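You operate a simulated robot arm through the tools that you are given. There is no shell and no other tool. Be economical: measure what you need, move in short steps, check, and stop when the job is done.

You run a simulated robot arm. Do the job below in one go: nothing can be reset, and whatever is moved stays where it is left.

TASK
Shake the lime through the sieve, tip out the grit and cover it.
Fine: grit into the blue mug; sieve back on its pan with the hessian roll laid across it.
Where things are to end (x, y in the base frame): hessian roll within 0.04 m of [0.59, 0.16].

The check looks at the end state, three seconds after you hand in, the way a careful person would. Anything else that was tipped, shoved, dropped, spilled or broken makes it a failure. A push-on lid holds only when it is set on centred and level and pressed home; a screw cap is set on level and turned clockwise until tight.

THE ROBOT
A 6-joint arm with a two-finger parallel gripper, fixed in place. Base frame: the origin is at the foot of the arm, x ahead of it, y to its left, z up; the work surface is at about z = 0.74. Readings come in m, degrees, newtons and seconds.
With the tool pointing down near the work surface it reaches from about 0.2 to 0.64 m from the base axis. Its first joint turns from -66.0 to 66.0 degrees. Payload 2.7 kg.
Tool frame: the origin (TCP) lies between the finger pads and is the grasp point; the fingertips stand 0.023 m ahead of it; z points along the fingers, y is the line along which they close. Largest opening 0.094 m; finger width 0.038, thickness 0.01; the body of the gripper, 0.054 by 0.096 m, starts 0.039 m behind the TCP.
Orientation is told as [roll, pitch, yaw] about the base's x, y, z axes, in that order, counted from this pose: with the fingers straight down and closing along the base's y, the tool's x points along the base's -x, its y along +y and its z along -z.

THE INTERFACE
- The arm moves only by the tool drive_tool. Its argument "targets" is a list of rows, each an object (a shift or turn left out is 0, a gripper value left out holds the last) with "offset": the shift along the base's x, y, z in m, a list of three; "rot": the turn, a rotation vector about the base's x, y, z in degrees, a list of three; "hand": the finger opening in m, from 0 to 0.094. In form: [{"offset": [dx, dy, dz], "rot": [ax, ay, az], "hand": hand}, ...]. A call has 1 to 12 rows; each row shifts and turns the commanded pose from where the row before left it. A row lasts 0.2 s, in which the tool goes at most 0.05 m and 8.6 degrees; a call with a longer step from one row to the next is refused whole, and so is a gripper value outside its range. A pose out of reach is approached as far as the arm can. The call stops where the force on the tool passes 70 N (or 10 N more than at its start, if that is more) or the arm is blocked; 0.2 s more then pass. Each finger travels about 0.045 m/s and halts on what it meets, pressing with about 22 N; the grip force reading is that of the motor and also rises with nothing between the fingers. The clock runs only during rows and for 0.2 s after the last one: add rows that do not move to give the fingers time. It gives the time, the measured TCP pose, the force on the tool (base axes), the opening and the grip force at its end, in the units of the frame above (readings bear some noise), with the torque about the TCP (base axes, N m) and any sound that the robot's microphone picked up.
- Cameras (640 x 400 px; columns grow to the right, rows downward): "scene" is fixed at [0.0876, -0.4505, 1.3983]; the picture's right is [0.59, -0.81, 0.00], its down [-0.51, -0.37, -0.78] and it looks along [0.63, 0.46, -0.63] (base axes); focal length 300 px, centre (320, 200). "wrist" rides on the gripper at [0.087, 0.016, -0.074] in the tool frame; the picture's right is [-0.18, 0.98, 0.00], its down [-0.58, -0.11, -0.81] and it looks along [-0.79, -0.15, 0.59] (tool axes); focal length 243 px, centre (320, 200). There is no depth. A picture from a camera that has moved, and an enlarged one, comes with that camera's place and axes in the base frame and with its lens.
- camera(camera): a new picture of that camera. No time passes.
- zoom(camera, box): a new picture of the part [left, top, right, bottom] of that camera's present view, enlarged. No time passes.
- hand_in(): hands the job in; it is judged then, once.

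Go step by step. Nothing tells you positions but the pictures and the camera data: compare them with the known pose of the tool, close in by small moves and look again before you grip or let go. The budget is 120 turns and 84 pictures, counting those below and the enlarged ones. Unless the task says otherwise, let go and move clear before handing in.

The tools are called after "Request:" as a command line: name --argument value ..., lists and objects as JSON in quotes. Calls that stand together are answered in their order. drive_tool: Moves the arm, as the interface text tells. Its arguments: {"type":"object","properties":{"targets":{"type":"array","items":{"type":"object","properties":{"offset":{"type":"array","items":{"type":"number"}},"rot":{"type":"array","items":{"type":"number"}},"hand":{"type":"number"}}}}},"required":["targets"]} The other tools are called the same way: camera (camera) takes a picture; zoom (camera, box) takes an enlarged picture of a part of a camera's view; hand_in () hands the job in.

At the start:

```text
clock: 0.0
eef_pos: [0.4074, -0.1214, 1.1884]
ee_rot: [-0.1, -0.1, 0.1]
contact_force: [0.1, 1.0, 0.7]
moment: [0.01, 0.0, -0.01]
width: 0.0941
gripper_force: 0.0
```

scene: 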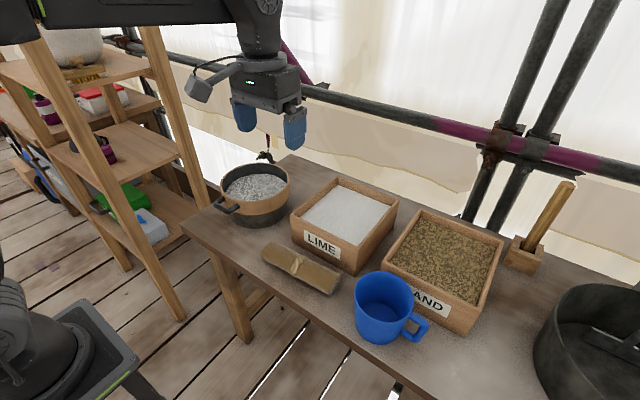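
wrist: 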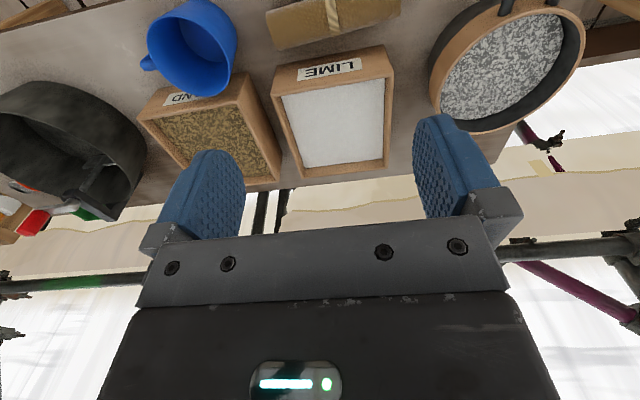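

I see a sieve on its pan at the far left of the bench (about 0.60, 0.19), then the lime box, sand box, hessian roll and blue mug. I'll look closer at them first.

Request:
zoom --camera "scene" --box '[190, 140, 350, 240]'

Request:
zoom --camera "scene" --box '[240, 220, 480, 370]'

Request:
zoom --camera "wrist" --box '[400, 0, 640, 150]'

```text
4.00 times, centred on (270, 190) of scene
camera zoom: at [0.0876, -0.4505, 1.3983], right [0.59, -0.81, 0.0], down [-0.51, -0.37, -0.78], along [0.63, 0.46, -0.63], focal length 1201 px, centre (520, 240)
```

zoom: 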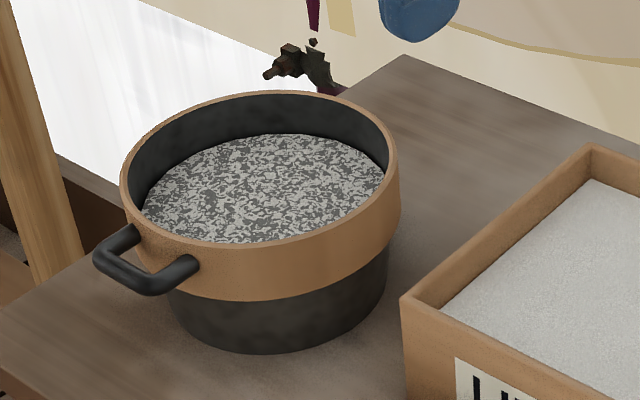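

```text
2.67 times, centred on (360, 295) of scene
camera zoom: at [0.0876, -0.4505, 1.3983], right [0.59, -0.81, 0.0], down [-0.51, -0.37, -0.78], along [0.63, 0.46, -0.63], focal length 801 px, centre (213, -53)
```

zoom: 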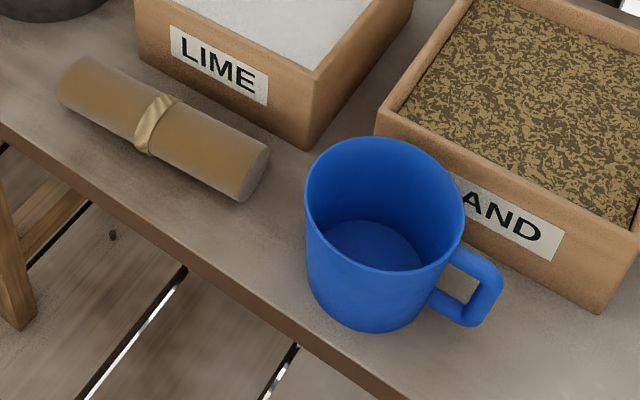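

```text
2.67 times, centred on (520, 75) of wrist
camera zoom: at [0.3198, -0.1056, 1.2623], right [0.18, 0.98, 0.0], down [0.58, -0.11, 0.81], along [0.79, -0.15, -0.59], focal length 647 px, centre (-213, 533)
```

zoom: 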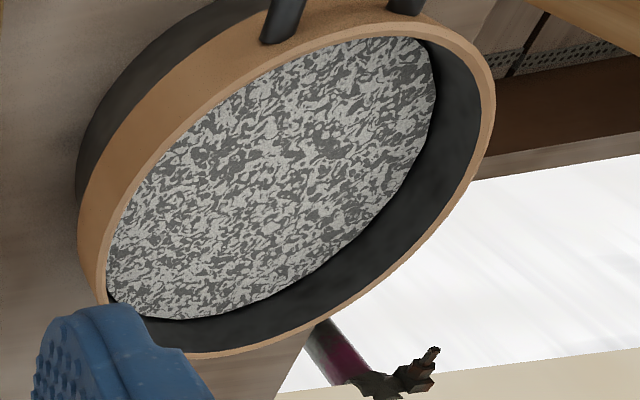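

The sieve is centred near (0.587, 0.167) with its rim at z≈0.85, and its loop handle points toward the robot at about (0.467, 0.165, 0.83). The mug is at about (0.46, -0.35) and the roll at about (0.458, -0.107). I'll turn the tool horizontal, facing +x with fingers closing vertically, to clamp the handle.

Request:
drive_tool --targets '[{"offset": [-0.008, 0.02, -0.01], "rot": [-4.6188, -4.6188, 4.6188]}, {"offset": [-0.008, 0.02, -0.01], "rot": [-4.6188, -4.6188, 4.6188]}, {"offset": [-0.008, 0.02, -0.01], "rot": [-4.6188, -4.6188, 4.6188]}, {"offset": [-0.008, 0.02, -0.01], "rot": [-4.6188, -4.6188, 4.6188]}, {"offset": [-0.008, 0.02, -0.01], "rot": [-4.6188, -4.6188, 4.6188]}, {"offset": [-0.008, 0.02, -0.01], "rot": [-4.6188, -4.6188, 4.6188]}, {"offset": [-0.008, 0.02, -0.01], "rot": [-4.6188, -4.6188, 4.6188]}, {"offset": [-0.008, 0.02, -0.01], "rot": [-4.6188, -4.6188, 4.6188]}]'

```text
clock: 1.8
eef_pos: [0.3425, 0.0392, 1.1062]
ee_rot: [-48.6, -19.4, 48.7]
contact_force: [0.5, 0.4, -0.4]
moment: [-0.03, 0.0, -0.02]
width: 0.0941
gripper_force: 0.1
```

The turn tracks the command, so I'll complete it.

Request:
drive_tool --targets '[{"offset": [0, 0.02, -0.01], "rot": [-4.6188, -4.6188, 4.6188]}, {"offset": [0, 0.02, -0.01], "rot": [-4.6188, -4.6188, 4.6188]}, {"offset": [0, 0.02, -0.01], "rot": [-4.6188, -4.6188, 4.6188]}, {"offset": [0, 0.02, -0.01], "rot": [-4.6188, -4.6188, 4.6188]}, {"offset": [0, 0.02, -0.01], "rot": [-4.6188, -4.6188, 4.6188]}, {"offset": [0, 0.02, -0.01], "rot": [-4.6188, -4.6188, 4.6188]}, {"offset": [0, 0.005, -0.01], "rot": [-4.6188, -4.6188, 4.6188]}]'

Request:
camera --camera "scene"

Request:
camera --camera "wrist"

```text
clock: 3.4
eef_pos: [0.3687, 0.1806, 1.0512]
ee_rot: [-90.3, 0.0, 90.3]
contact_force: [1.0, -0.3, -0.6]
moment: [0.02, -0.01, -0.01]
width: 0.0941
gripper_force: 0.1
out of reach, approached as far as the arm can: row 1, 2, 3, 4
```

```text
78 pictures are left
```

scene: 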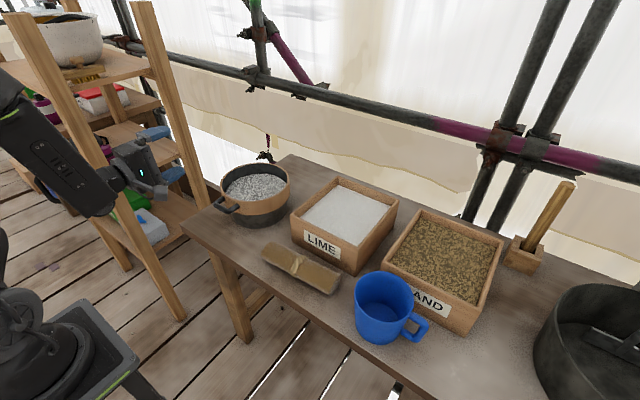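

```text
77 pictures are left
camera wrist: at [0.2957, 0.0934, 1.0355], right [0.0, 0.18, -0.98], down [-0.81, 0.58, 0.11], along [0.59, 0.8, 0.15], focal length 243 px, centre (320, 200)
```

wrist: 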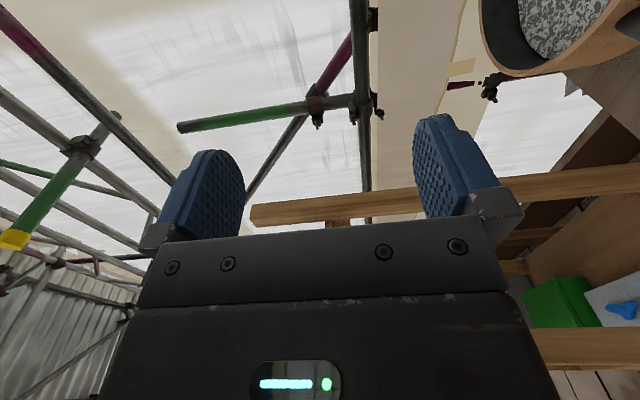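

The horizontal pose is reached. I'll lower toward the handle height, staying back from it.

Request:
drive_tool --targets '[{"offset": [0.01, 0, -0.02]}, {"offset": [0.01, 0, -0.03]}, {"offset": [0.01, 0, -0.03]}, {"offset": [0, 0, -0.03]}, {"offset": [0, 0, -0.03]}, {}]'

Request:
camera --camera "wrist"

Request:
zoom --camera "scene" --box '[110, 120, 302, 240]'

```text
clock: 4.8
eef_pos: [0.3985, 0.179, 0.9127]
ee_rot: [-90.1, 0.1, 90.2]
contact_force: [-0.2, -0.7, 0.4]
moment: [0.01, -0.01, 0.02]
width: 0.094
gripper_force: 0.0
```

```text
76 pictures are left
camera wrist: at [0.3248, 0.0922, 0.8957], right [0.0, 0.18, -0.98], down [-0.81, 0.58, 0.11], along [0.59, 0.79, 0.15], focal length 243 px, centre (320, 200)
```

wrist: 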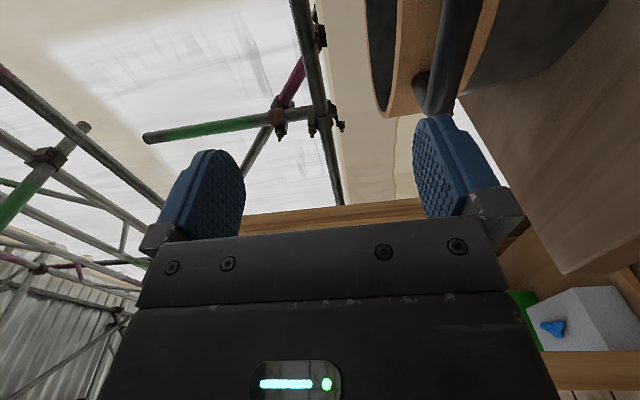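

```text
3.33 times, centred on (206, 180) of scene
camera zoom: at [0.0876, -0.4505, 1.3983], right [0.59, -0.81, 0.0], down [-0.51, -0.37, -0.78], along [0.63, 0.46, -0.63], focal length 1001 px, centre (700, 267)
```

zoom: 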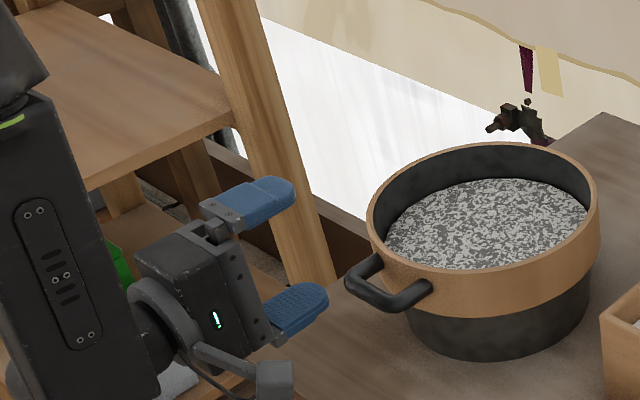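

I need a sharper look at the handle to place its height.

Request:
zoom --camera "wrist" --box '[340, 0, 580, 150]'

Request:
zoom --camera "scene" --box '[200, 175, 280, 225]'

```text
2.67 times, centred on (460, 75) of wrist
camera zoom: at [0.3248, 0.0922, 0.8957], right [0.0, 0.18, -0.98], down [-0.81, 0.58, 0.11], along [0.59, 0.79, 0.15], focal length 647 px, centre (-53, 533)
```

zoom: 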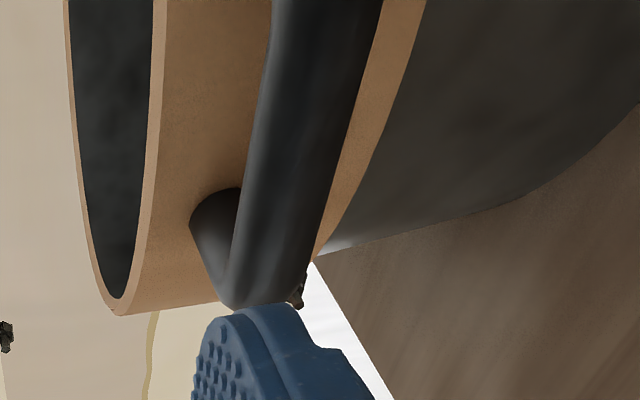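

```text
8.00 times, centred on (240, 200) of scene
camera zoom: at [0.0876, -0.4505, 1.3983], right [0.59, -0.81, 0.0], down [-0.51, -0.37, -0.78], along [0.63, 0.46, -0.63], focal length 2402 px, centre (960, 200)
```

zoom: 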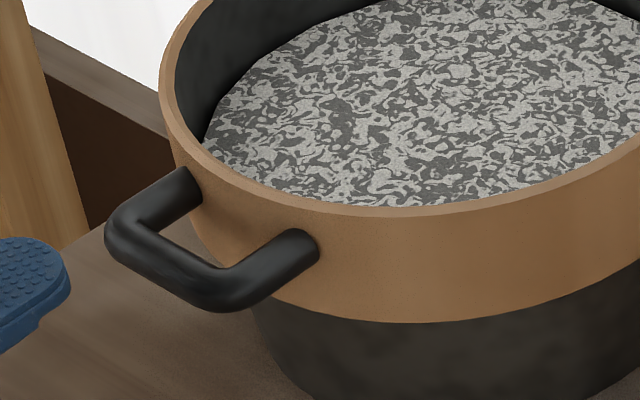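

The handle loop solves to a crossbar at x≈0.446, prongs at y≈0.132 and 0.178, z≈0.847. I'll clamp over the -y prong so the pads run along it. First I'll line up just short of it.

Request:
drive_tool --targets '[{"offset": [0, -0.02, -0.02]}, {"offset": [0, -0.023, -0.025]}, {"offset": [0, 0, -0.02]}, {}]'

Request:
camera --camera "wrist"

Request:
zoom --camera "scene" --box '[160, 150, 288, 230]'

```text
clock: 5.8
eef_pos: [0.3998, 0.1368, 0.8457]
ee_rot: [-90.1, 0.1, 90.2]
contact_force: [0.1, 0.0, -0.1]
moment: [0.03, -0.05, -0.01]
width: 0.0941
gripper_force: 0.0
```

```text
72 pictures are left
camera wrist: at [0.3253, 0.0495, 0.8306], right [0.0, 0.18, -0.98], down [-0.81, 0.58, 0.11], along [0.59, 0.79, 0.15], focal length 243 px, centre (320, 200)
```

wrist: 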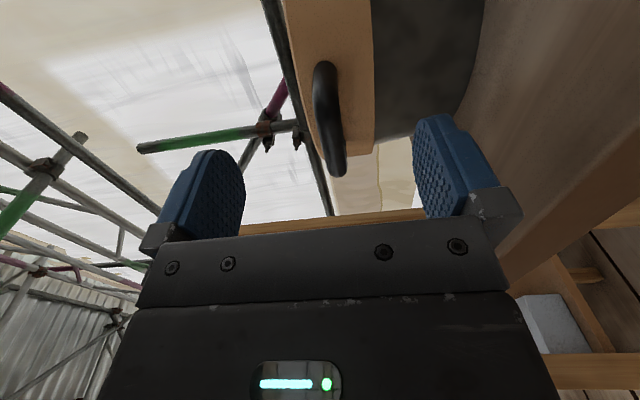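

```text
5.00 times, centred on (224, 190) of scene
camera zoom: at [0.0876, -0.4505, 1.3983], right [0.59, -0.81, 0.0], down [-0.51, -0.37, -0.78], along [0.63, 0.46, -0.63], focal length 1502 px, centre (800, 250)
```

zoom: 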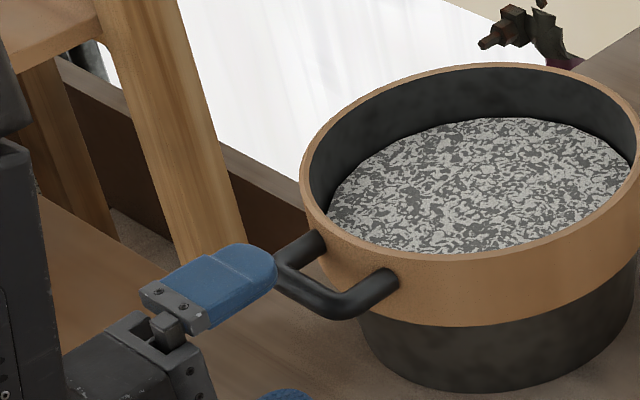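

The handle sits midway between the fingers. I'll advance to straddle it.

Request:
drive_tool --targets '[{"offset": [0.015, 0.004, -0.002]}, {"offset": [0.02, 0.004, -0.001]}, {"offset": [0.013, 0, 0]}, {}]'

Request:
camera --camera "wrist"

Request:
zoom --camera "scene" --box '[160, 150, 288, 230]'

```text
clock: 6.8
eef_pos: [0.4478, 0.1444, 0.8454]
ee_rot: [-90.1, 0.2, 90.2]
contact_force: [-0.2, -0.4, -0.4]
moment: [-0.04, 0.01, -0.01]
width: 0.0939
gripper_force: 0.0
```

```text
70 pictures are left
camera wrist: at [0.3733, 0.0574, 0.8279], right [0.0, 0.18, -0.98], down [-0.81, 0.58, 0.11], along [0.59, 0.79, 0.15], focal length 243 px, centre (320, 200)
```

wrist: 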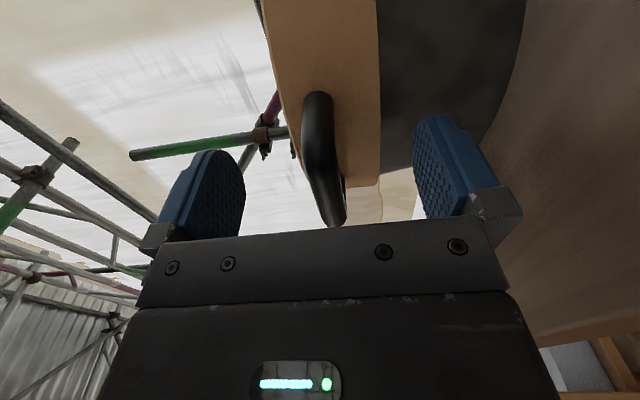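

```text
5.00 times, centred on (224, 190) of scene
camera zoom: at [0.0876, -0.4505, 1.3983], right [0.59, -0.81, 0.0], down [-0.51, -0.37, -0.78], along [0.63, 0.46, -0.63], focal length 1502 px, centre (800, 250)
```

zoom: 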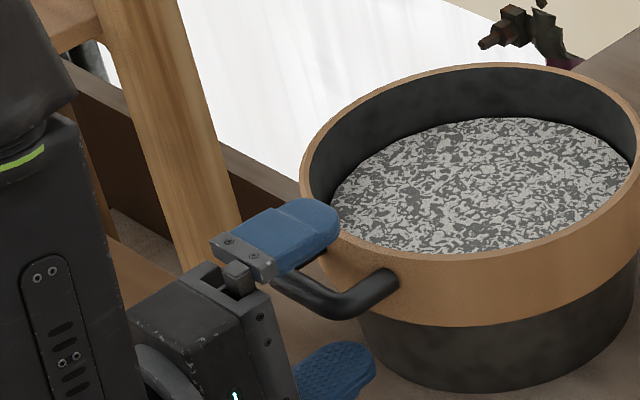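

The pads are currently centred between the prongs. I'll shift toward the -y prong and slightly forward.

Request:
drive_tool --targets '[{"offset": [0, -0.018, -0.002]}, {"offset": [0.008, 0, 0]}, {}]'

Request:
camera --camera "wrist"

Request:
zoom --camera "scene" --box '[184, 165, 280, 225]'

```text
clock: 7.6
eef_pos: [0.4554, 0.1269, 0.8423]
ee_rot: [-90.1, 0.2, 89.8]
contact_force: [-0.6, -1.0, 0.0]
moment: [0.0, 0.01, 0.02]
width: 0.094
gripper_force: 0.1
```

```text
68 pictures are left
camera wrist: at [0.3801, 0.0411, 0.8258], right [0.0, 0.18, -0.98], down [-0.8, 0.59, 0.11], along [0.59, 0.79, 0.15], focal length 243 px, centre (320, 200)
```

wrist: 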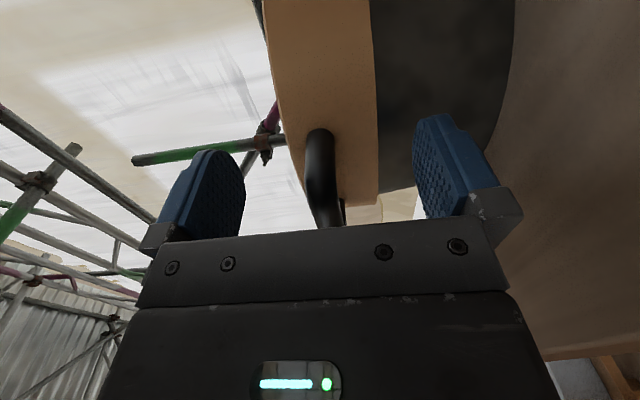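

```text
6.67 times, centred on (232, 195) of scene
camera zoom: at [0.0876, -0.4505, 1.3983], right [0.59, -0.81, 0.0], down [-0.51, -0.37, -0.78], along [0.63, 0.46, -0.63], focal length 2002 px, centre (907, 233)
```

zoom: 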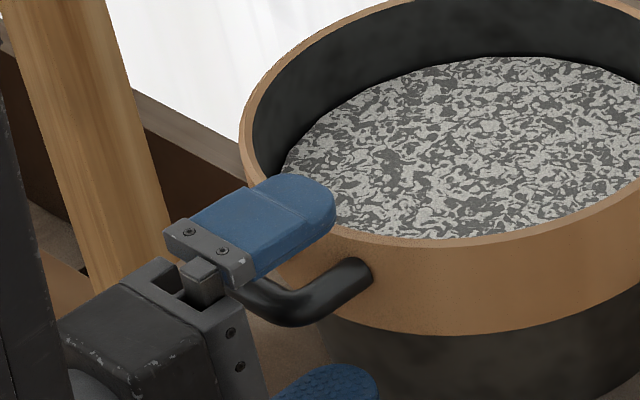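

Finger centre line now projects on the near prong. I'll close partway to check symmetry, then grip.

Request:
drive_tool --targets '[{"hand": 0.03}, {"hand": 0.03}, {"hand": 0.03}, {"hand": 0.03}]'

Request:
camera --camera "wrist"

Request:
zoom --camera "scene" --box '[184, 165, 280, 225]'

```text
clock: 8.6
eef_pos: [0.4537, 0.1279, 0.8425]
ee_rot: [-90.1, 0.1, 89.8]
contact_force: [0.3, 0.1, 0.0]
moment: [0.04, 0.02, 0.0]
width: 0.03
gripper_force: 0.1
```

```text
66 pictures are left
camera wrist: at [0.38, 0.0412, 0.8259], right [0.0, 0.18, -0.98], down [-0.8, 0.58, 0.11], along [0.59, 0.79, 0.15], focal length 243 px, centre (320, 200)
```

wrist: 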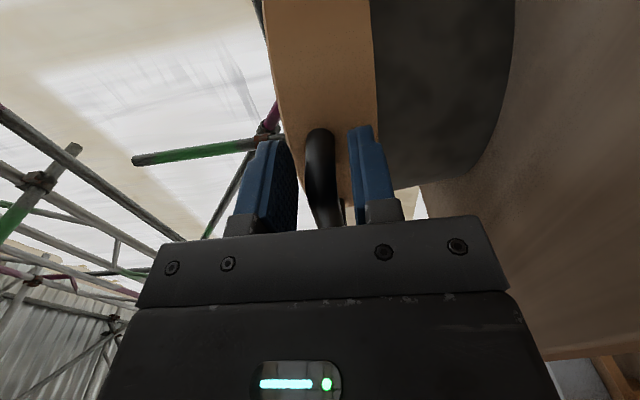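

```text
6.67 times, centred on (232, 195) of scene
camera zoom: at [0.0876, -0.4505, 1.3983], right [0.59, -0.81, 0.0], down [-0.51, -0.37, -0.78], along [0.63, 0.46, -0.63], focal length 2002 px, centre (907, 233)
```

zoom: 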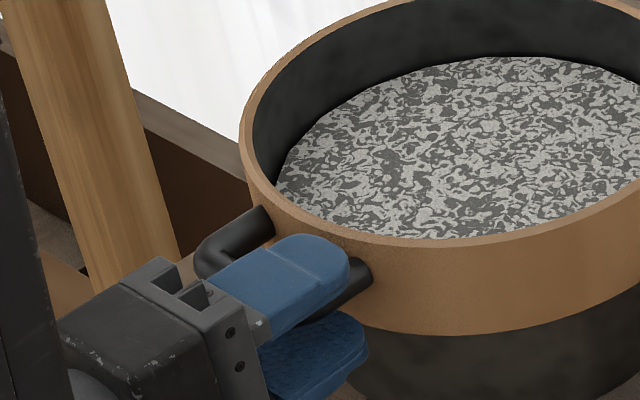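

The prong is centred between the pads; gripping.

Request:
drive_tool --targets '[{"hand": 0.0}, {"hand": 0.0}, {"hand": 0.0}, {"hand": 0.0}]'

Request:
zoom --camera "scene" --box '[168, 140, 328, 240]'

```text
clock: 9.6
eef_pos: [0.4536, 0.1278, 0.8423]
ee_rot: [-90.2, 0.1, 89.8]
contact_force: [-1.7, -0.4, 4.4]
moment: [0.05, -0.03, 0.0]
width: 0.0158
gripper_force: 22.1
```

```text
4.00 times, centred on (248, 190) of scene
camera zoom: at [0.0875, -0.4505, 1.3983], right [0.59, -0.81, 0.0], down [-0.51, -0.37, -0.78], along [0.63, 0.46, -0.63], focal length 1201 px, centre (608, 240)
```

zoom: 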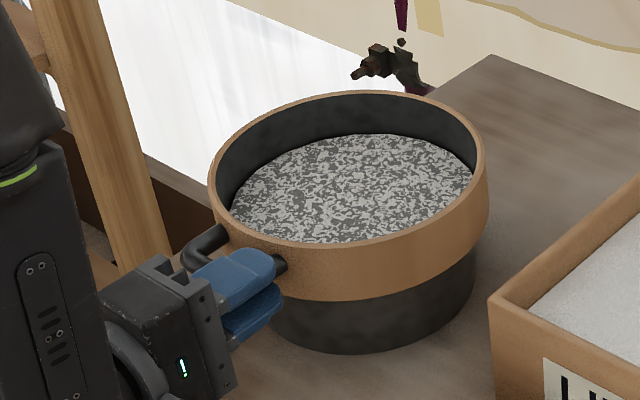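

Gripped at 15.8 mm. Lifting slowly a little to see the load and how the sieve hangs.

Request:
drive_tool --targets '[{"offset": [0, 0, 0.005]}, {"offset": [0, 0, 0.005]}, {"offset": [0, 0, 0.01]}, {"offset": [0, 0, 0.01]}, {}]'

Request:
zoom --camera "scene" --box '[168, 140, 328, 240]'

Request:
camera --camera "wrist"

```text
clock: 10.8
eef_pos: [0.4549, 0.1288, 0.8719]
ee_rot: [-90.1, 0.2, 89.7]
contact_force: [-0.4, -0.2, -1.5]
moment: [-0.1, 0.29, -0.02]
width: 0.0157
gripper_force: 22.0
```

```text
4.00 times, centred on (248, 190) of scene
camera zoom: at [0.0876, -0.4505, 1.3983], right [0.59, -0.81, 0.0], down [-0.51, -0.37, -0.78], along [0.63, 0.46, -0.63], focal length 1201 px, centre (608, 240)
```

zoom: 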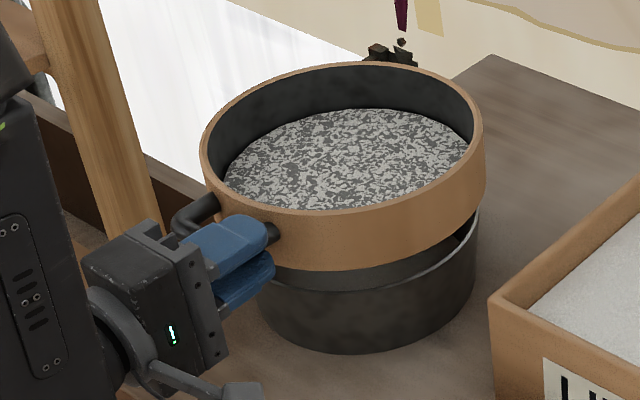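

```text
62 pictures are left
camera wrist: at [0.38, 0.0416, 0.8557], right [0.0, 0.18, -0.98], down [-0.8, 0.58, 0.11], along [0.59, 0.79, 0.15], focal length 243 px, centre (320, 200)
```

wrist: 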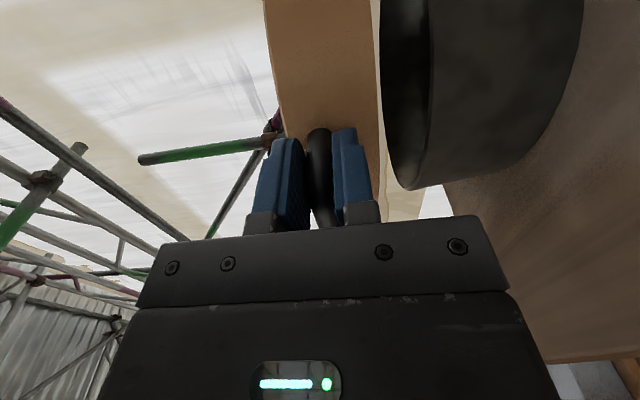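

The sieve is clear of the pan, level and firmly held. Now a gentle shake over the pan with small amplitude.

Request:
drive_tool --targets '[{"offset": [0, 0.008, 0]}, {"offset": [0, -0.016, 0]}, {"offset": [0, 0.016, 0]}, {"offset": [0, -0.016, 0]}, {"offset": [0, 0.016, 0]}, {"offset": [0, -0.016, 0]}, {"offset": [0, 0.016, 0]}, {"offset": [0, -0.016, 0]}, {"offset": [0, 0.016, 0]}, {"offset": [0, -0.016, 0]}, {"offset": [0, 0.008, 0]}, {}]'

Request:
zoom --camera "scene" --box '[168, 140, 328, 240]'

```text
clock: 13.4
eef_pos: [0.4513, 0.1361, 0.8724]
ee_rot: [-90.1, 0.2, 90.2]
contact_force: [0.4, -0.3, -1.6]
moment: [-0.08, 0.28, 0.01]
width: 0.0159
gripper_force: 22.0
out of reach, approached as far as the arm can: row 2
```

```text
4.00 times, centred on (248, 190) of scene
camera zoom: at [0.0876, -0.4505, 1.3983], right [0.59, -0.81, 0.0], down [-0.51, -0.37, -0.78], along [0.63, 0.46, -0.63], focal length 1201 px, centre (608, 240)
```

zoom: 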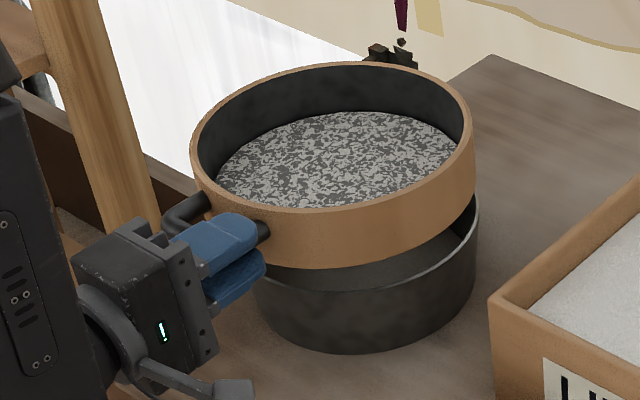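

It drifted about 8 mm in +y; I'll re-centre and shake more along both axes.

Request:
drive_tool --targets '[{"offset": [0.0035, -0.0075, 0]}, {"offset": [-0.009, 0, 0]}, {"offset": [0.016, 0, 0]}, {"offset": [-0.016, 0, 0]}, {"offset": [0.016, 0, 0]}, {"offset": [-0.016, 0, 0]}, {"offset": [0.016, 0, 0]}, {"offset": [-0.016, 0, 0]}, {"offset": [0.016, 0, 0]}, {"offset": [-0.016, 0, 0]}, {"offset": [0.009, 0, 0]}, {}]'

Request:
zoom --camera "scene" --box '[168, 140, 328, 240]'

```text
clock: 16.0
eef_pos: [0.4532, 0.129, 0.8716]
ee_rot: [-90.1, 0.1, 89.8]
contact_force: [0.3, -0.2, -2.0]
moment: [-0.09, 0.28, 0.03]
width: 0.016
gripper_force: 22.2
```

```text
4.00 times, centred on (248, 190) of scene
camera zoom: at [0.0876, -0.4505, 1.3983], right [0.59, -0.81, 0.0], down [-0.51, -0.37, -0.78], along [0.63, 0.46, -0.63], focal length 1201 px, centre (608, 240)
```

zoom: 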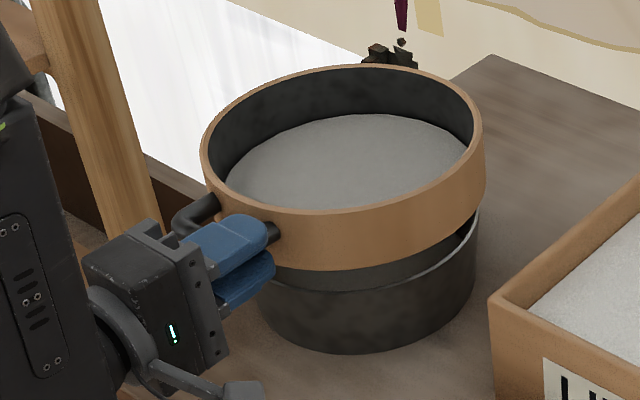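

The contents have turned to uniform grey — it's sifting. I'll shake again to be sure it has finished.

Request:
drive_tool --targets '[{"offset": [-0.008, 0, 0]}, {"offset": [0.016, 0, 0]}, {"offset": [-0.016, 0, 0]}, {"offset": [0.016, 0, 0]}, {"offset": [-0.016, 0, 0]}, {"offset": [0.016, 0, 0]}, {"offset": [-0.016, 0, 0]}, {"offset": [0.016, 0, 0]}, {"offset": [-0.016, 0, 0]}, {"offset": [0.016, 0, 0]}, {"offset": [-0.008, 0, 0]}, {}]'

Request:
zoom --camera "scene" --box '[168, 140, 328, 240]'

```text
clock: 18.6
eef_pos: [0.4543, 0.1325, 0.8717]
ee_rot: [-90.1, 0.2, 90.2]
contact_force: [0.1, 0.0, -2.3]
moment: [-0.08, 0.27, 0.0]
width: 0.0158
gripper_force: 22.0
out of reach, approached as far as the arm can: row 6
```

```text
4.00 times, centred on (248, 190) of scene
camera zoom: at [0.0876, -0.4505, 1.3983], right [0.59, -0.81, 0.0], down [-0.51, -0.37, -0.78], along [0.63, 0.46, -0.63], focal length 1201 px, centre (608, 240)
```

zoom: 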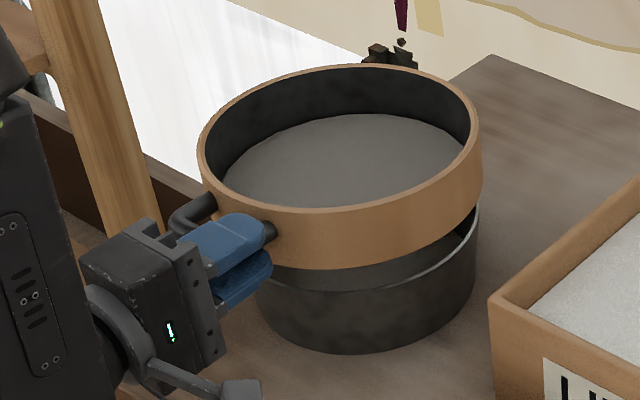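

It darkens further, so there's progress still. Shaking on.

Request:
drive_tool --targets '[{"offset": [-0.008, -0.003, 0]}, {"offset": [0.016, 0, 0]}, {"offset": [-0.016, 0, 0]}, {"offset": [0.016, 0, 0]}, {"offset": [-0.016, 0, 0]}, {"offset": [0.016, 0, 0]}, {"offset": [-0.016, 0, 0]}, {"offset": [0.016, 0, 0]}, {"offset": [-0.016, 0, 0]}, {"offset": [0.016, 0, 0]}, {"offset": [-0.008, 0, 0]}, {}]'

Request:
drive_tool --targets '[{"offset": [-0.008, 0, 0]}, {"offset": [0.016, 0, 0]}, {"offset": [-0.016, 0, 0]}, {"offset": [0.016, 0, 0]}, {"offset": [-0.016, 0, 0]}, {"offset": [0.016, 0, 0]}, {"offset": [-0.016, 0, 0]}, {"offset": [0.016, 0, 0]}, {"offset": [-0.016, 0, 0]}, {"offset": [0.016, 0, 0]}, {"offset": [-0.008, 0, 0]}, {}]'

Request:
zoom --camera "scene" --box '[168, 140, 328, 240]'

```text
clock: 21.2
eef_pos: [0.4546, 0.1313, 0.8705]
ee_rot: [-90.0, 0.1, 90.2]
contact_force: [0.6, 0.6, -1.8]
moment: [-0.09, 0.31, 0.0]
width: 0.0157
gripper_force: 21.9
out of reach, approached as far as the arm can: row 2
```

```text
clock: 23.8
eef_pos: [0.4547, 0.1309, 0.8723]
ee_rot: [-90.2, 0.1, 90.1]
contact_force: [0.2, -0.1, -2.5]
moment: [-0.09, 0.32, -0.02]
width: 0.016
gripper_force: 22.0
```

```text
4.00 times, centred on (248, 190) of scene
camera zoom: at [0.0876, -0.4505, 1.3983], right [0.59, -0.81, 0.0], down [-0.51, -0.37, -0.78], along [0.63, 0.46, -0.63], focal length 1201 px, centre (608, 240)
```

zoom: 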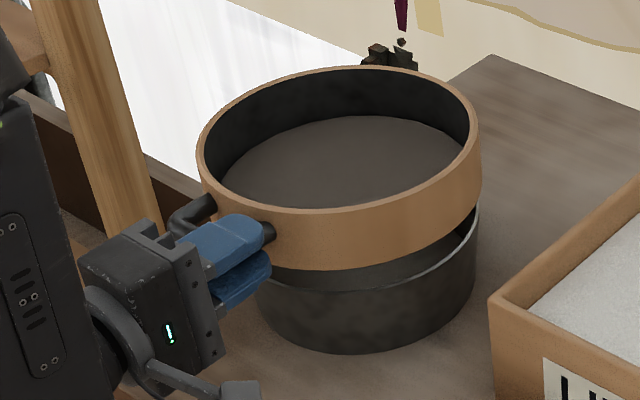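

Darker brown-grey grit is left. One more round to confirm there's no further change.

Request:
drive_tool --targets '[{"offset": [-0.008, -0.002, 0]}, {"offset": [0.016, 0, 0]}, {"offset": [-0.016, 0, 0]}, {"offset": [0.016, 0, 0]}, {"offset": [-0.016, 0, 0]}, {"offset": [0.016, 0, 0]}, {"offset": [-0.016, 0, 0]}, {"offset": [0.016, 0, 0]}, {"offset": [-0.016, 0, 0]}, {"offset": [0.016, 0, 0]}, {"offset": [-0.008, 0, 0]}, {}]'

Request:
drive_tool --targets '[{"offset": [-0.008, 0, 0]}, {"offset": [0.016, 0, 0]}, {"offset": [-0.016, 0, 0]}, {"offset": [0.016, 0, 0]}, {"offset": [-0.016, 0, 0]}, {"offset": [0.016, 0, 0]}, {"offset": [-0.016, 0, 0]}, {"offset": [0.016, 0, 0]}, {"offset": [-0.016, 0, 0]}, {"offset": [0.016, 0, 0]}, {"offset": [-0.008, 0, 0]}, {}]'

Request:
zoom --camera "scene" --box '[168, 140, 328, 240]'

```text
clock: 26.4
eef_pos: [0.455, 0.1293, 0.8709]
ee_rot: [-90.1, 0.1, 90.0]
contact_force: [1.2, 0.2, -2.7]
moment: [-0.11, 0.29, 0.01]
width: 0.0158
gripper_force: 21.5
```

```text
clock: 29.0
eef_pos: [0.4533, 0.1291, 0.872]
ee_rot: [-90.1, 0.1, 89.9]
contact_force: [0.5, 0.0, -1.6]
moment: [-0.06, 0.28, 0.03]
width: 0.0158
gripper_force: 22.3
```

```text
4.00 times, centred on (248, 190) of scene
camera zoom: at [0.0876, -0.4505, 1.3983], right [0.59, -0.81, 0.0], down [-0.51, -0.37, -0.78], along [0.63, 0.46, -0.63], focal length 1201 px, centre (608, 240)
```

zoom: 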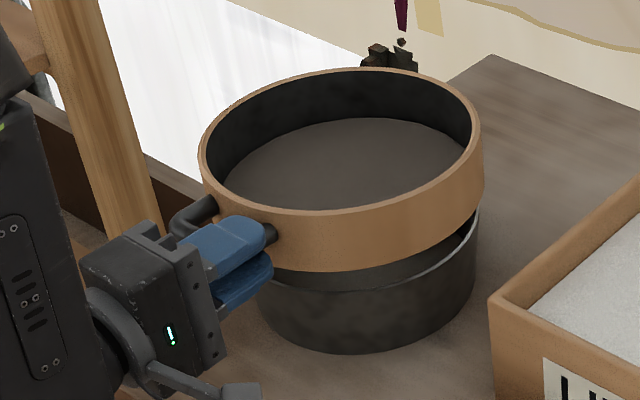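

Sifting has finished (no further change). Now I lift it level and carry it slowly toward the mug.

Request:
drive_tool --targets '[{"offset": [0, 0, 0.02]}, {"offset": [0, 0, 0.03]}, {"offset": [0, 0, 0.03]}, {"offset": [0, 0, 0.03]}, {"offset": [0, -0.01, 0.02]}, {"offset": [-0.005, -0.02, 0]}, {"offset": [-0.005, -0.03, 0]}, {"offset": [-0.01, -0.03, 0]}, {"offset": [-0.01, -0.03, 0]}, {"offset": [-0.01, -0.02, 0]}, {"offset": [0, -0.01, 0]}, {}]'

Request:
camera --camera "scene"

```text
clock: 31.6
eef_pos: [0.3952, 0.1125, 1.0044]
ee_rot: [-90.0, 0.1, 89.9]
contact_force: [0.7, 0.0, -2.7]
moment: [-0.07, 0.28, 0.0]
width: 0.016
gripper_force: 21.9
out of reach, approached as far as the arm can: row 5, 6, 7, 8, 9, 10, 11
```

```text
56 pictures are left
```

scene: 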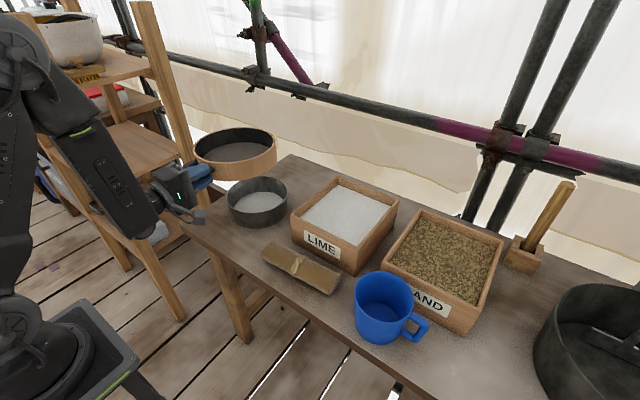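

The pan holds white lime. The arm seems to be at a minimum-reach (elbow fold) limit here, so I'll route further out in x and test going -y.

Request:
drive_tool --targets '[{"offset": [0.03, 0, 0.01]}, {"offset": [0.03, 0, 0.01]}, {"offset": [0.02, 0, 0.01]}, {"offset": [0, -0.02, 0]}, {"offset": [0, -0.02, 0]}, {}]'

```text
clock: 33.0
eef_pos: [0.4695, 0.1282, 1.0375]
ee_rot: [-90.0, 0.1, 89.7]
contact_force: [-0.6, -0.3, -2.9]
moment: [-0.08, 0.28, 0.02]
width: 0.0159
gripper_force: 21.8
out of reach, approached as far as the arm can: row 1, 2, 3, 4, 5
```

The limit turns out to be angular: the tool's heading must stay at least ~16° clockwise of the arm's azimuth. So I'll yaw the tool clockwise to about -55° while swinging over; the pour geometry works at that heading.

Request:
drive_tool --targets '[{"rot": [0, 0, -5.5]}, {"rot": [0, 0, -5.5]}, {"rot": [0, 0, -5.5]}, {"offset": [0, -0.01, 0], "rot": [0, 0, -5.5]}, {"offset": [0, -0.015, 0], "rot": [0, 0, -5.5]}, {"offset": [0, -0.02, 0], "rot": [0, 0, -5.5]}, {"offset": [0, -0.02, 0], "rot": [0, 0, -5.5]}, {"offset": [0, -0.02, 0], "rot": [0, 0, -5.5]}, {"offset": [0, -0.02, 0], "rot": [0, 0, -5.5]}, {"offset": [0, -0.02, 0], "rot": [0, 0, -5.5]}, {"offset": [0, -0.015, 0]}, {}]'

Request:
camera --camera "scene"

```text
clock: 35.6
eef_pos: [0.4687, -0.0137, 1.038]
ee_rot: [-90.2, 0.1, 35.0]
contact_force: [-0.4, 0.5, -1.6]
moment: [0.21, 0.22, -0.01]
width: 0.0158
gripper_force: 21.8
```

```text
55 pictures are left
```

scene: 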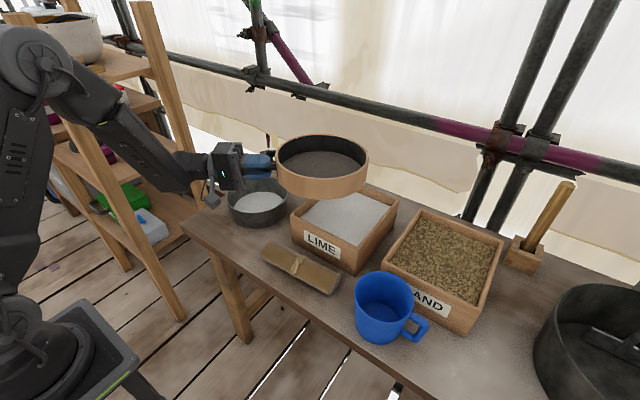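

That works. Continuing to the pre-pour position beside the mug, then descending some.

Request:
drive_tool --targets '[{"offset": [0, -0.02, 0]}, {"offset": [0, -0.025, 0]}, {"offset": [0, -0.025, 0]}, {"offset": [-0.003, -0.025, 0]}, {"offset": [-0.005, -0.025, 0]}, {"offset": [-0.005, -0.025, 0]}, {"offset": [-0.004, -0.02, -0.02]}, {"offset": [0, -0.01, -0.02]}, {"offset": [0, -0.004, -0.01]}, {}]'

Request:
camera --camera "scene"

Request:
camera --camera "wrist"

```text
clock: 37.8
eef_pos: [0.4509, -0.192, 0.9884]
ee_rot: [-90.1, 0.0, 35.2]
contact_force: [0.7, -0.6, -1.8]
moment: [0.21, 0.21, 0.02]
width: 0.0159
gripper_force: 21.6
```

```text
54 pictures are left
```

scene: 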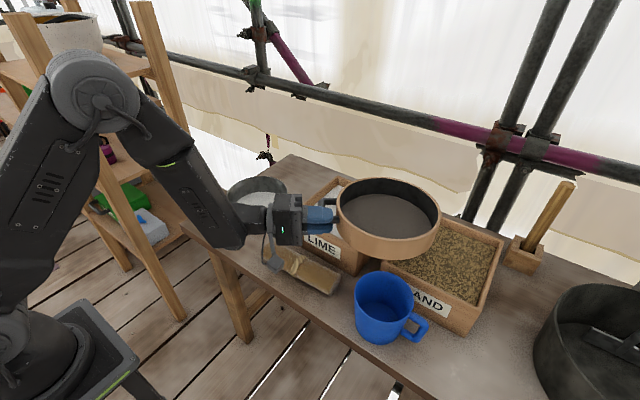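

```text
53 pictures are left
camera wrist: at [0.3382, -0.1819, 0.9715], right [0.15, 0.1, -0.98], down [0.01, 0.99, 0.11], along [0.99, -0.03, 0.15], focal length 243 px, centre (320, 200)
```

wrist: 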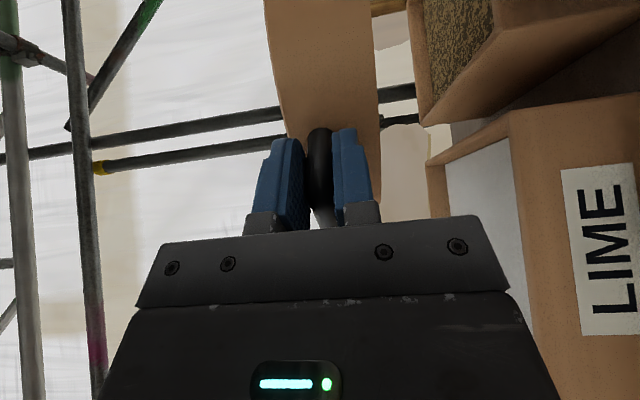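

The sieve lip projects right over the mug line, as modelled. I'll descend and tilt the first 32° about the tool axis, then look.

Request:
drive_tool --targets '[{"offset": [0.004, -0.004, -0.02]}, {"offset": [0, 0, -0.02]}, {"rot": [4.59, -6.55, 0]}, {"rot": [4.59, -6.55, 0]}, {"rot": [4.59, -6.55, 0]}, {"rot": [4.59, -6.55, 0]}, {}]'

Request:
zoom --camera "scene" --box '[240, 160, 480, 360]'

```text
clock: 39.4
eef_pos: [0.4569, -0.1956, 0.9473]
ee_rot: [-90.2, -32.0, 35.2]
contact_force: [0.6, 0.4, -2.9]
moment: [0.2, 0.25, 0.02]
width: 0.0159
gripper_force: 21.9
```

```text
2.00 times, centred on (360, 260) of scene
camera zoom: at [0.0876, -0.4505, 1.3983], right [0.59, -0.81, 0.0], down [-0.51, -0.37, -0.78], along [0.63, 0.46, -0.63], focal length 601 px, centre (240, 80)
```

zoom: 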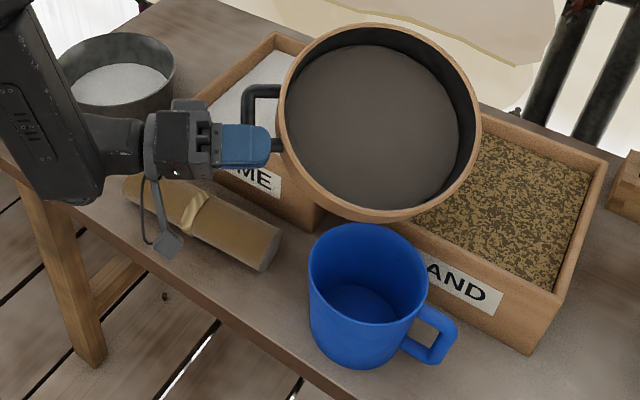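

The lip is right over the mug opening. Tilting on slowly while holding the lip there.

Request:
drive_tool --targets '[{"offset": [-0.0029, -0.002, 0], "rot": [4.59, -6.55, 0]}, {}, {"offset": [-0.0039, -0.0028, 0], "rot": [4.59, -6.55, 0]}, {}, {}]'

Request:
zoom --camera "scene" --box '[240, 160, 480, 360]'

```text
clock: 40.6
eef_pos: [0.4496, -0.2, 0.9484]
ee_rot: [-90.2, -48.0, 35.2]
contact_force: [0.2, -0.1, -2.5]
moment: [0.13, 0.21, 0.0]
width: 0.0159
gripper_force: 22.2
```

```text
2.00 times, centred on (360, 260) of scene
camera zoom: at [0.0876, -0.4505, 1.3983], right [0.59, -0.81, 0.0], down [-0.51, -0.37, -0.78], along [0.63, 0.46, -0.63], focal length 601 px, centre (240, 80)
```

zoom: 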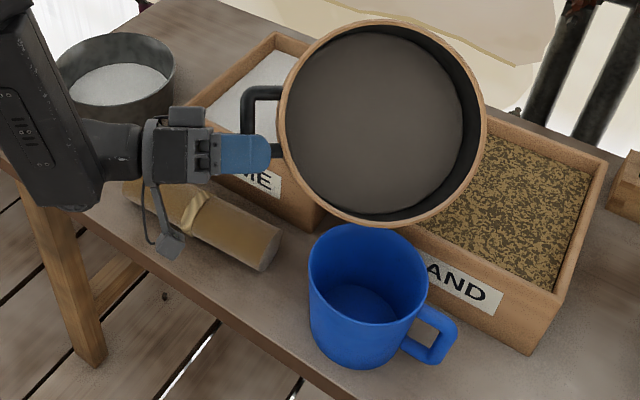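

No flow yet. Continuing the tilt.

Request:
drive_tool --targets '[{"offset": [-0.0049, -0.0034, 0], "rot": [4.59, -6.55, 0]}, {}, {"offset": [-0.0057, -0.004, -0.005], "rot": [4.59, -6.55, 0]}, {}, {}]'

Request:
zoom --camera "scene" --box '[240, 160, 480, 360]'

```text
clock: 41.8
eef_pos: [0.4386, -0.2072, 0.9418]
ee_rot: [-90.3, -63.9, 35.3]
contact_force: [-0.2, -0.2, -2.9]
moment: [0.19, 0.21, 0.0]
width: 0.0156
gripper_force: 22.5
```

```text
2.00 times, centred on (360, 260) of scene
camera zoom: at [0.0876, -0.4505, 1.3983], right [0.59, -0.81, 0.0], down [-0.51, -0.37, -0.78], along [0.63, 0.46, -0.63], focal length 601 px, centre (240, 80)
```

zoom: 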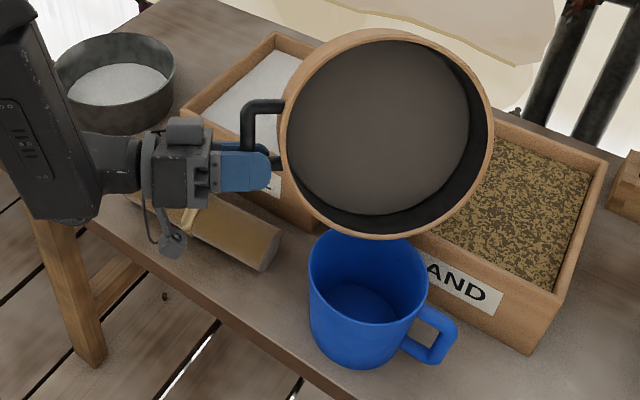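

Still none poured; lip still over the opening. On to 80–96°.

Request:
drive_tool --targets '[{"offset": [-0.0066, -0.0046, 0], "rot": [4.59, -6.55, 0]}, {}, {"offset": [-0.0071, -0.005, 0], "rot": [4.59, -6.55, 0]}, {}, {}]'

Request:
zoom --camera "scene" --box '[240, 160, 480, 360]'

```text
clock: 43.0
eef_pos: [0.4238, -0.2177, 0.9443]
ee_rot: [-90.7, -79.9, 35.7]
contact_force: [-0.5, 0.7, -2.9]
moment: [0.21, 0.22, 0.02]
width: 0.0158
gripper_force: 22.4
```

```text
2.00 times, centred on (360, 260) of scene
camera zoom: at [0.0876, -0.4505, 1.3983], right [0.59, -0.81, 0.0], down [-0.51, -0.37, -0.78], along [0.63, 0.46, -0.63], focal length 601 px, centre (240, 80)
```

zoom: 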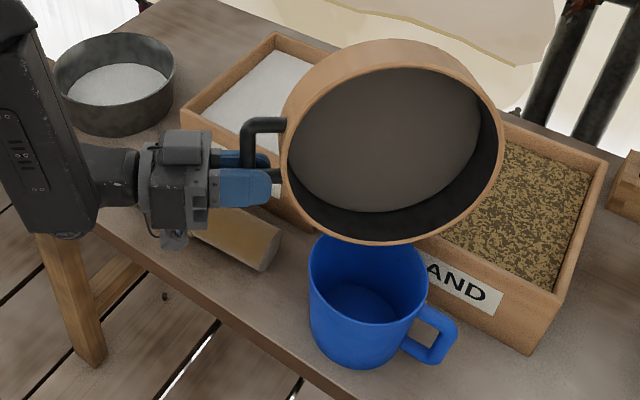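

Request:
drive_tool --targets '[{"offset": [-0.0078, -0.0055, 0], "rot": [4.59, -6.55, 0]}, {}, {"offset": [-0.008, -0.0056, 0], "rot": [4.59, -6.55, 0]}, {}, {}]'

Request:
zoom --camera "scene" --box '[240, 160, 480, 360]'

```text
clock: 44.2
eef_pos: [0.47, -0.229, 0.9967]
ee_rot: [83.4, -85.9, -139.4]
contact_force: [0.8, 0.0, -2.6]
moment: [0.18, 0.19, -0.02]
width: 0.0161
gripper_force: 22.2
out of reach, approached as far as the arm can: row 1, 3
```

```text
2.00 times, centred on (360, 260) of scene
camera zoom: at [0.0876, -0.4505, 1.3983], right [0.59, -0.81, 0.0], down [-0.51, -0.37, -0.78], along [0.63, 0.46, -0.63], focal length 601 px, centre (240, 80)
```

zoom: 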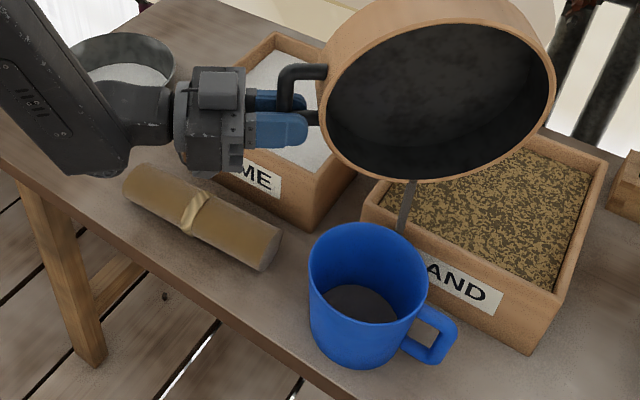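

The grit began pouring but the arm shifted unexpectedly. Checking closely before any time passes.

Request:
zoom --camera "scene" --box '[345, 235, 425, 285]'

Request:
camera --camera "wrist"

```text
8.00 times, centred on (385, 260) of scene
camera zoom: at [0.0876, -0.4505, 1.3983], right [0.59, -0.81, 0.0], down [-0.51, -0.37, -0.78], along [0.63, 0.46, -0.63], focal length 2402 px, centre (-200, -280)
```

zoom: 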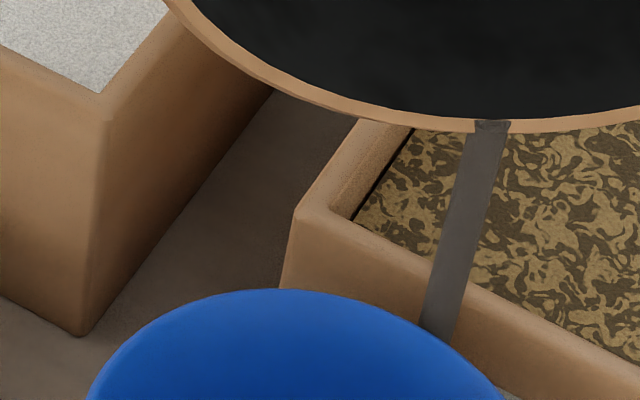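

```text
46 pictures are left
camera wrist: at [0.4452, -0.1552, 0.9121], right [0.8, 0.54, 0.25], down [-0.57, 0.58, 0.58], along [0.17, -0.61, 0.78], focal length 243 px, centre (320, 200)
```

wrist: 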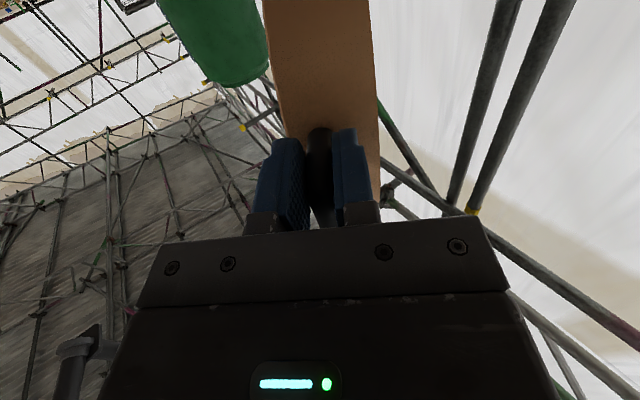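

The stream is falling at the mug's far edge, so I'll immediately bring the lip back over the mug while easing the tilt.

Request:
drive_tool --targets '[{"offset": [-0.046, 0.003, 0], "rot": [-4.8, 6.85, 0]}]'

Request:
zoom --camera "scene" --box '[240, 160, 480, 360]'

```text
clock: 44.6
eef_pos: [0.4227, -0.2273, 0.9968]
ee_rot: [-93.3, -87.6, 38.3]
contact_force: [-0.7, -0.2, -2.9]
moment: [0.19, 0.2, 0.03]
width: 0.0157
gripper_force: 22.8
```

```text
2.00 times, centred on (360, 260) of scene
camera zoom: at [0.0877, -0.4505, 1.3983], right [0.59, -0.81, 0.0], down [-0.51, -0.37, -0.78], along [0.63, 0.46, -0.63], focal length 601 px, centre (240, 80)
```

zoom: 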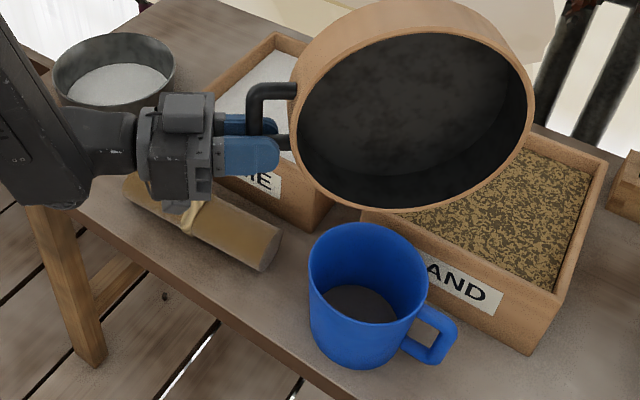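

The sieve looks empty and the grit is in the mug. Checking for spill around the mug.

Request:
zoom --camera "scene" --box '[337, 235, 433, 355]'

Request:
zoom --camera "scene" --box '[345, 160, 441, 270]'

```text
3.33 times, centred on (385, 295) of scene
camera zoom: at [0.0877, -0.4505, 1.3983], right [0.59, -0.81, 0.0], down [-0.51, -0.37, -0.78], along [0.63, 0.46, -0.63], focal length 1001 px, centre (103, -117)
```

zoom: 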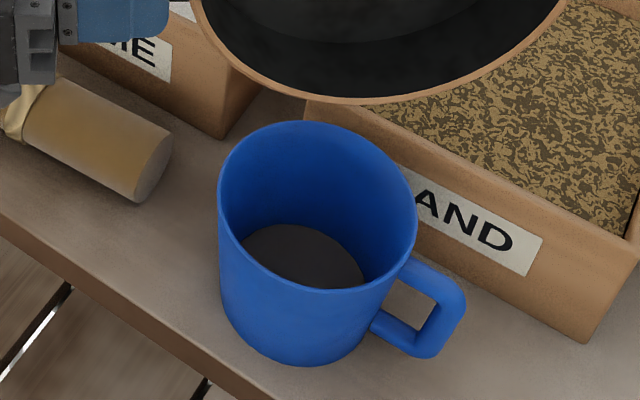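

```text
3.64 times, centred on (393, 215) of scene
camera zoom: at [0.0877, -0.4505, 1.3983], right [0.59, -0.81, 0.0], down [-0.51, -0.37, -0.78], along [0.63, 0.46, -0.63], focal length 1092 px, centre (54, 146)
```

zoom: 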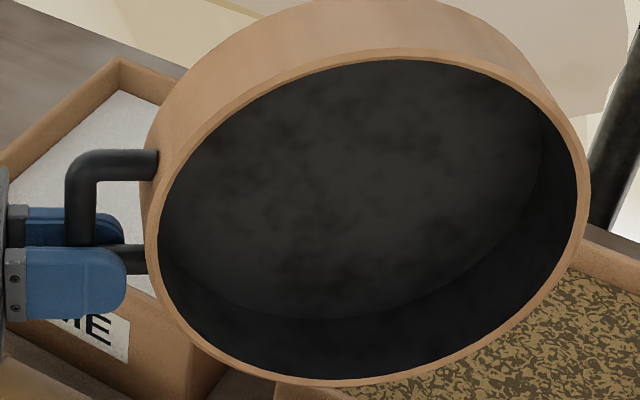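

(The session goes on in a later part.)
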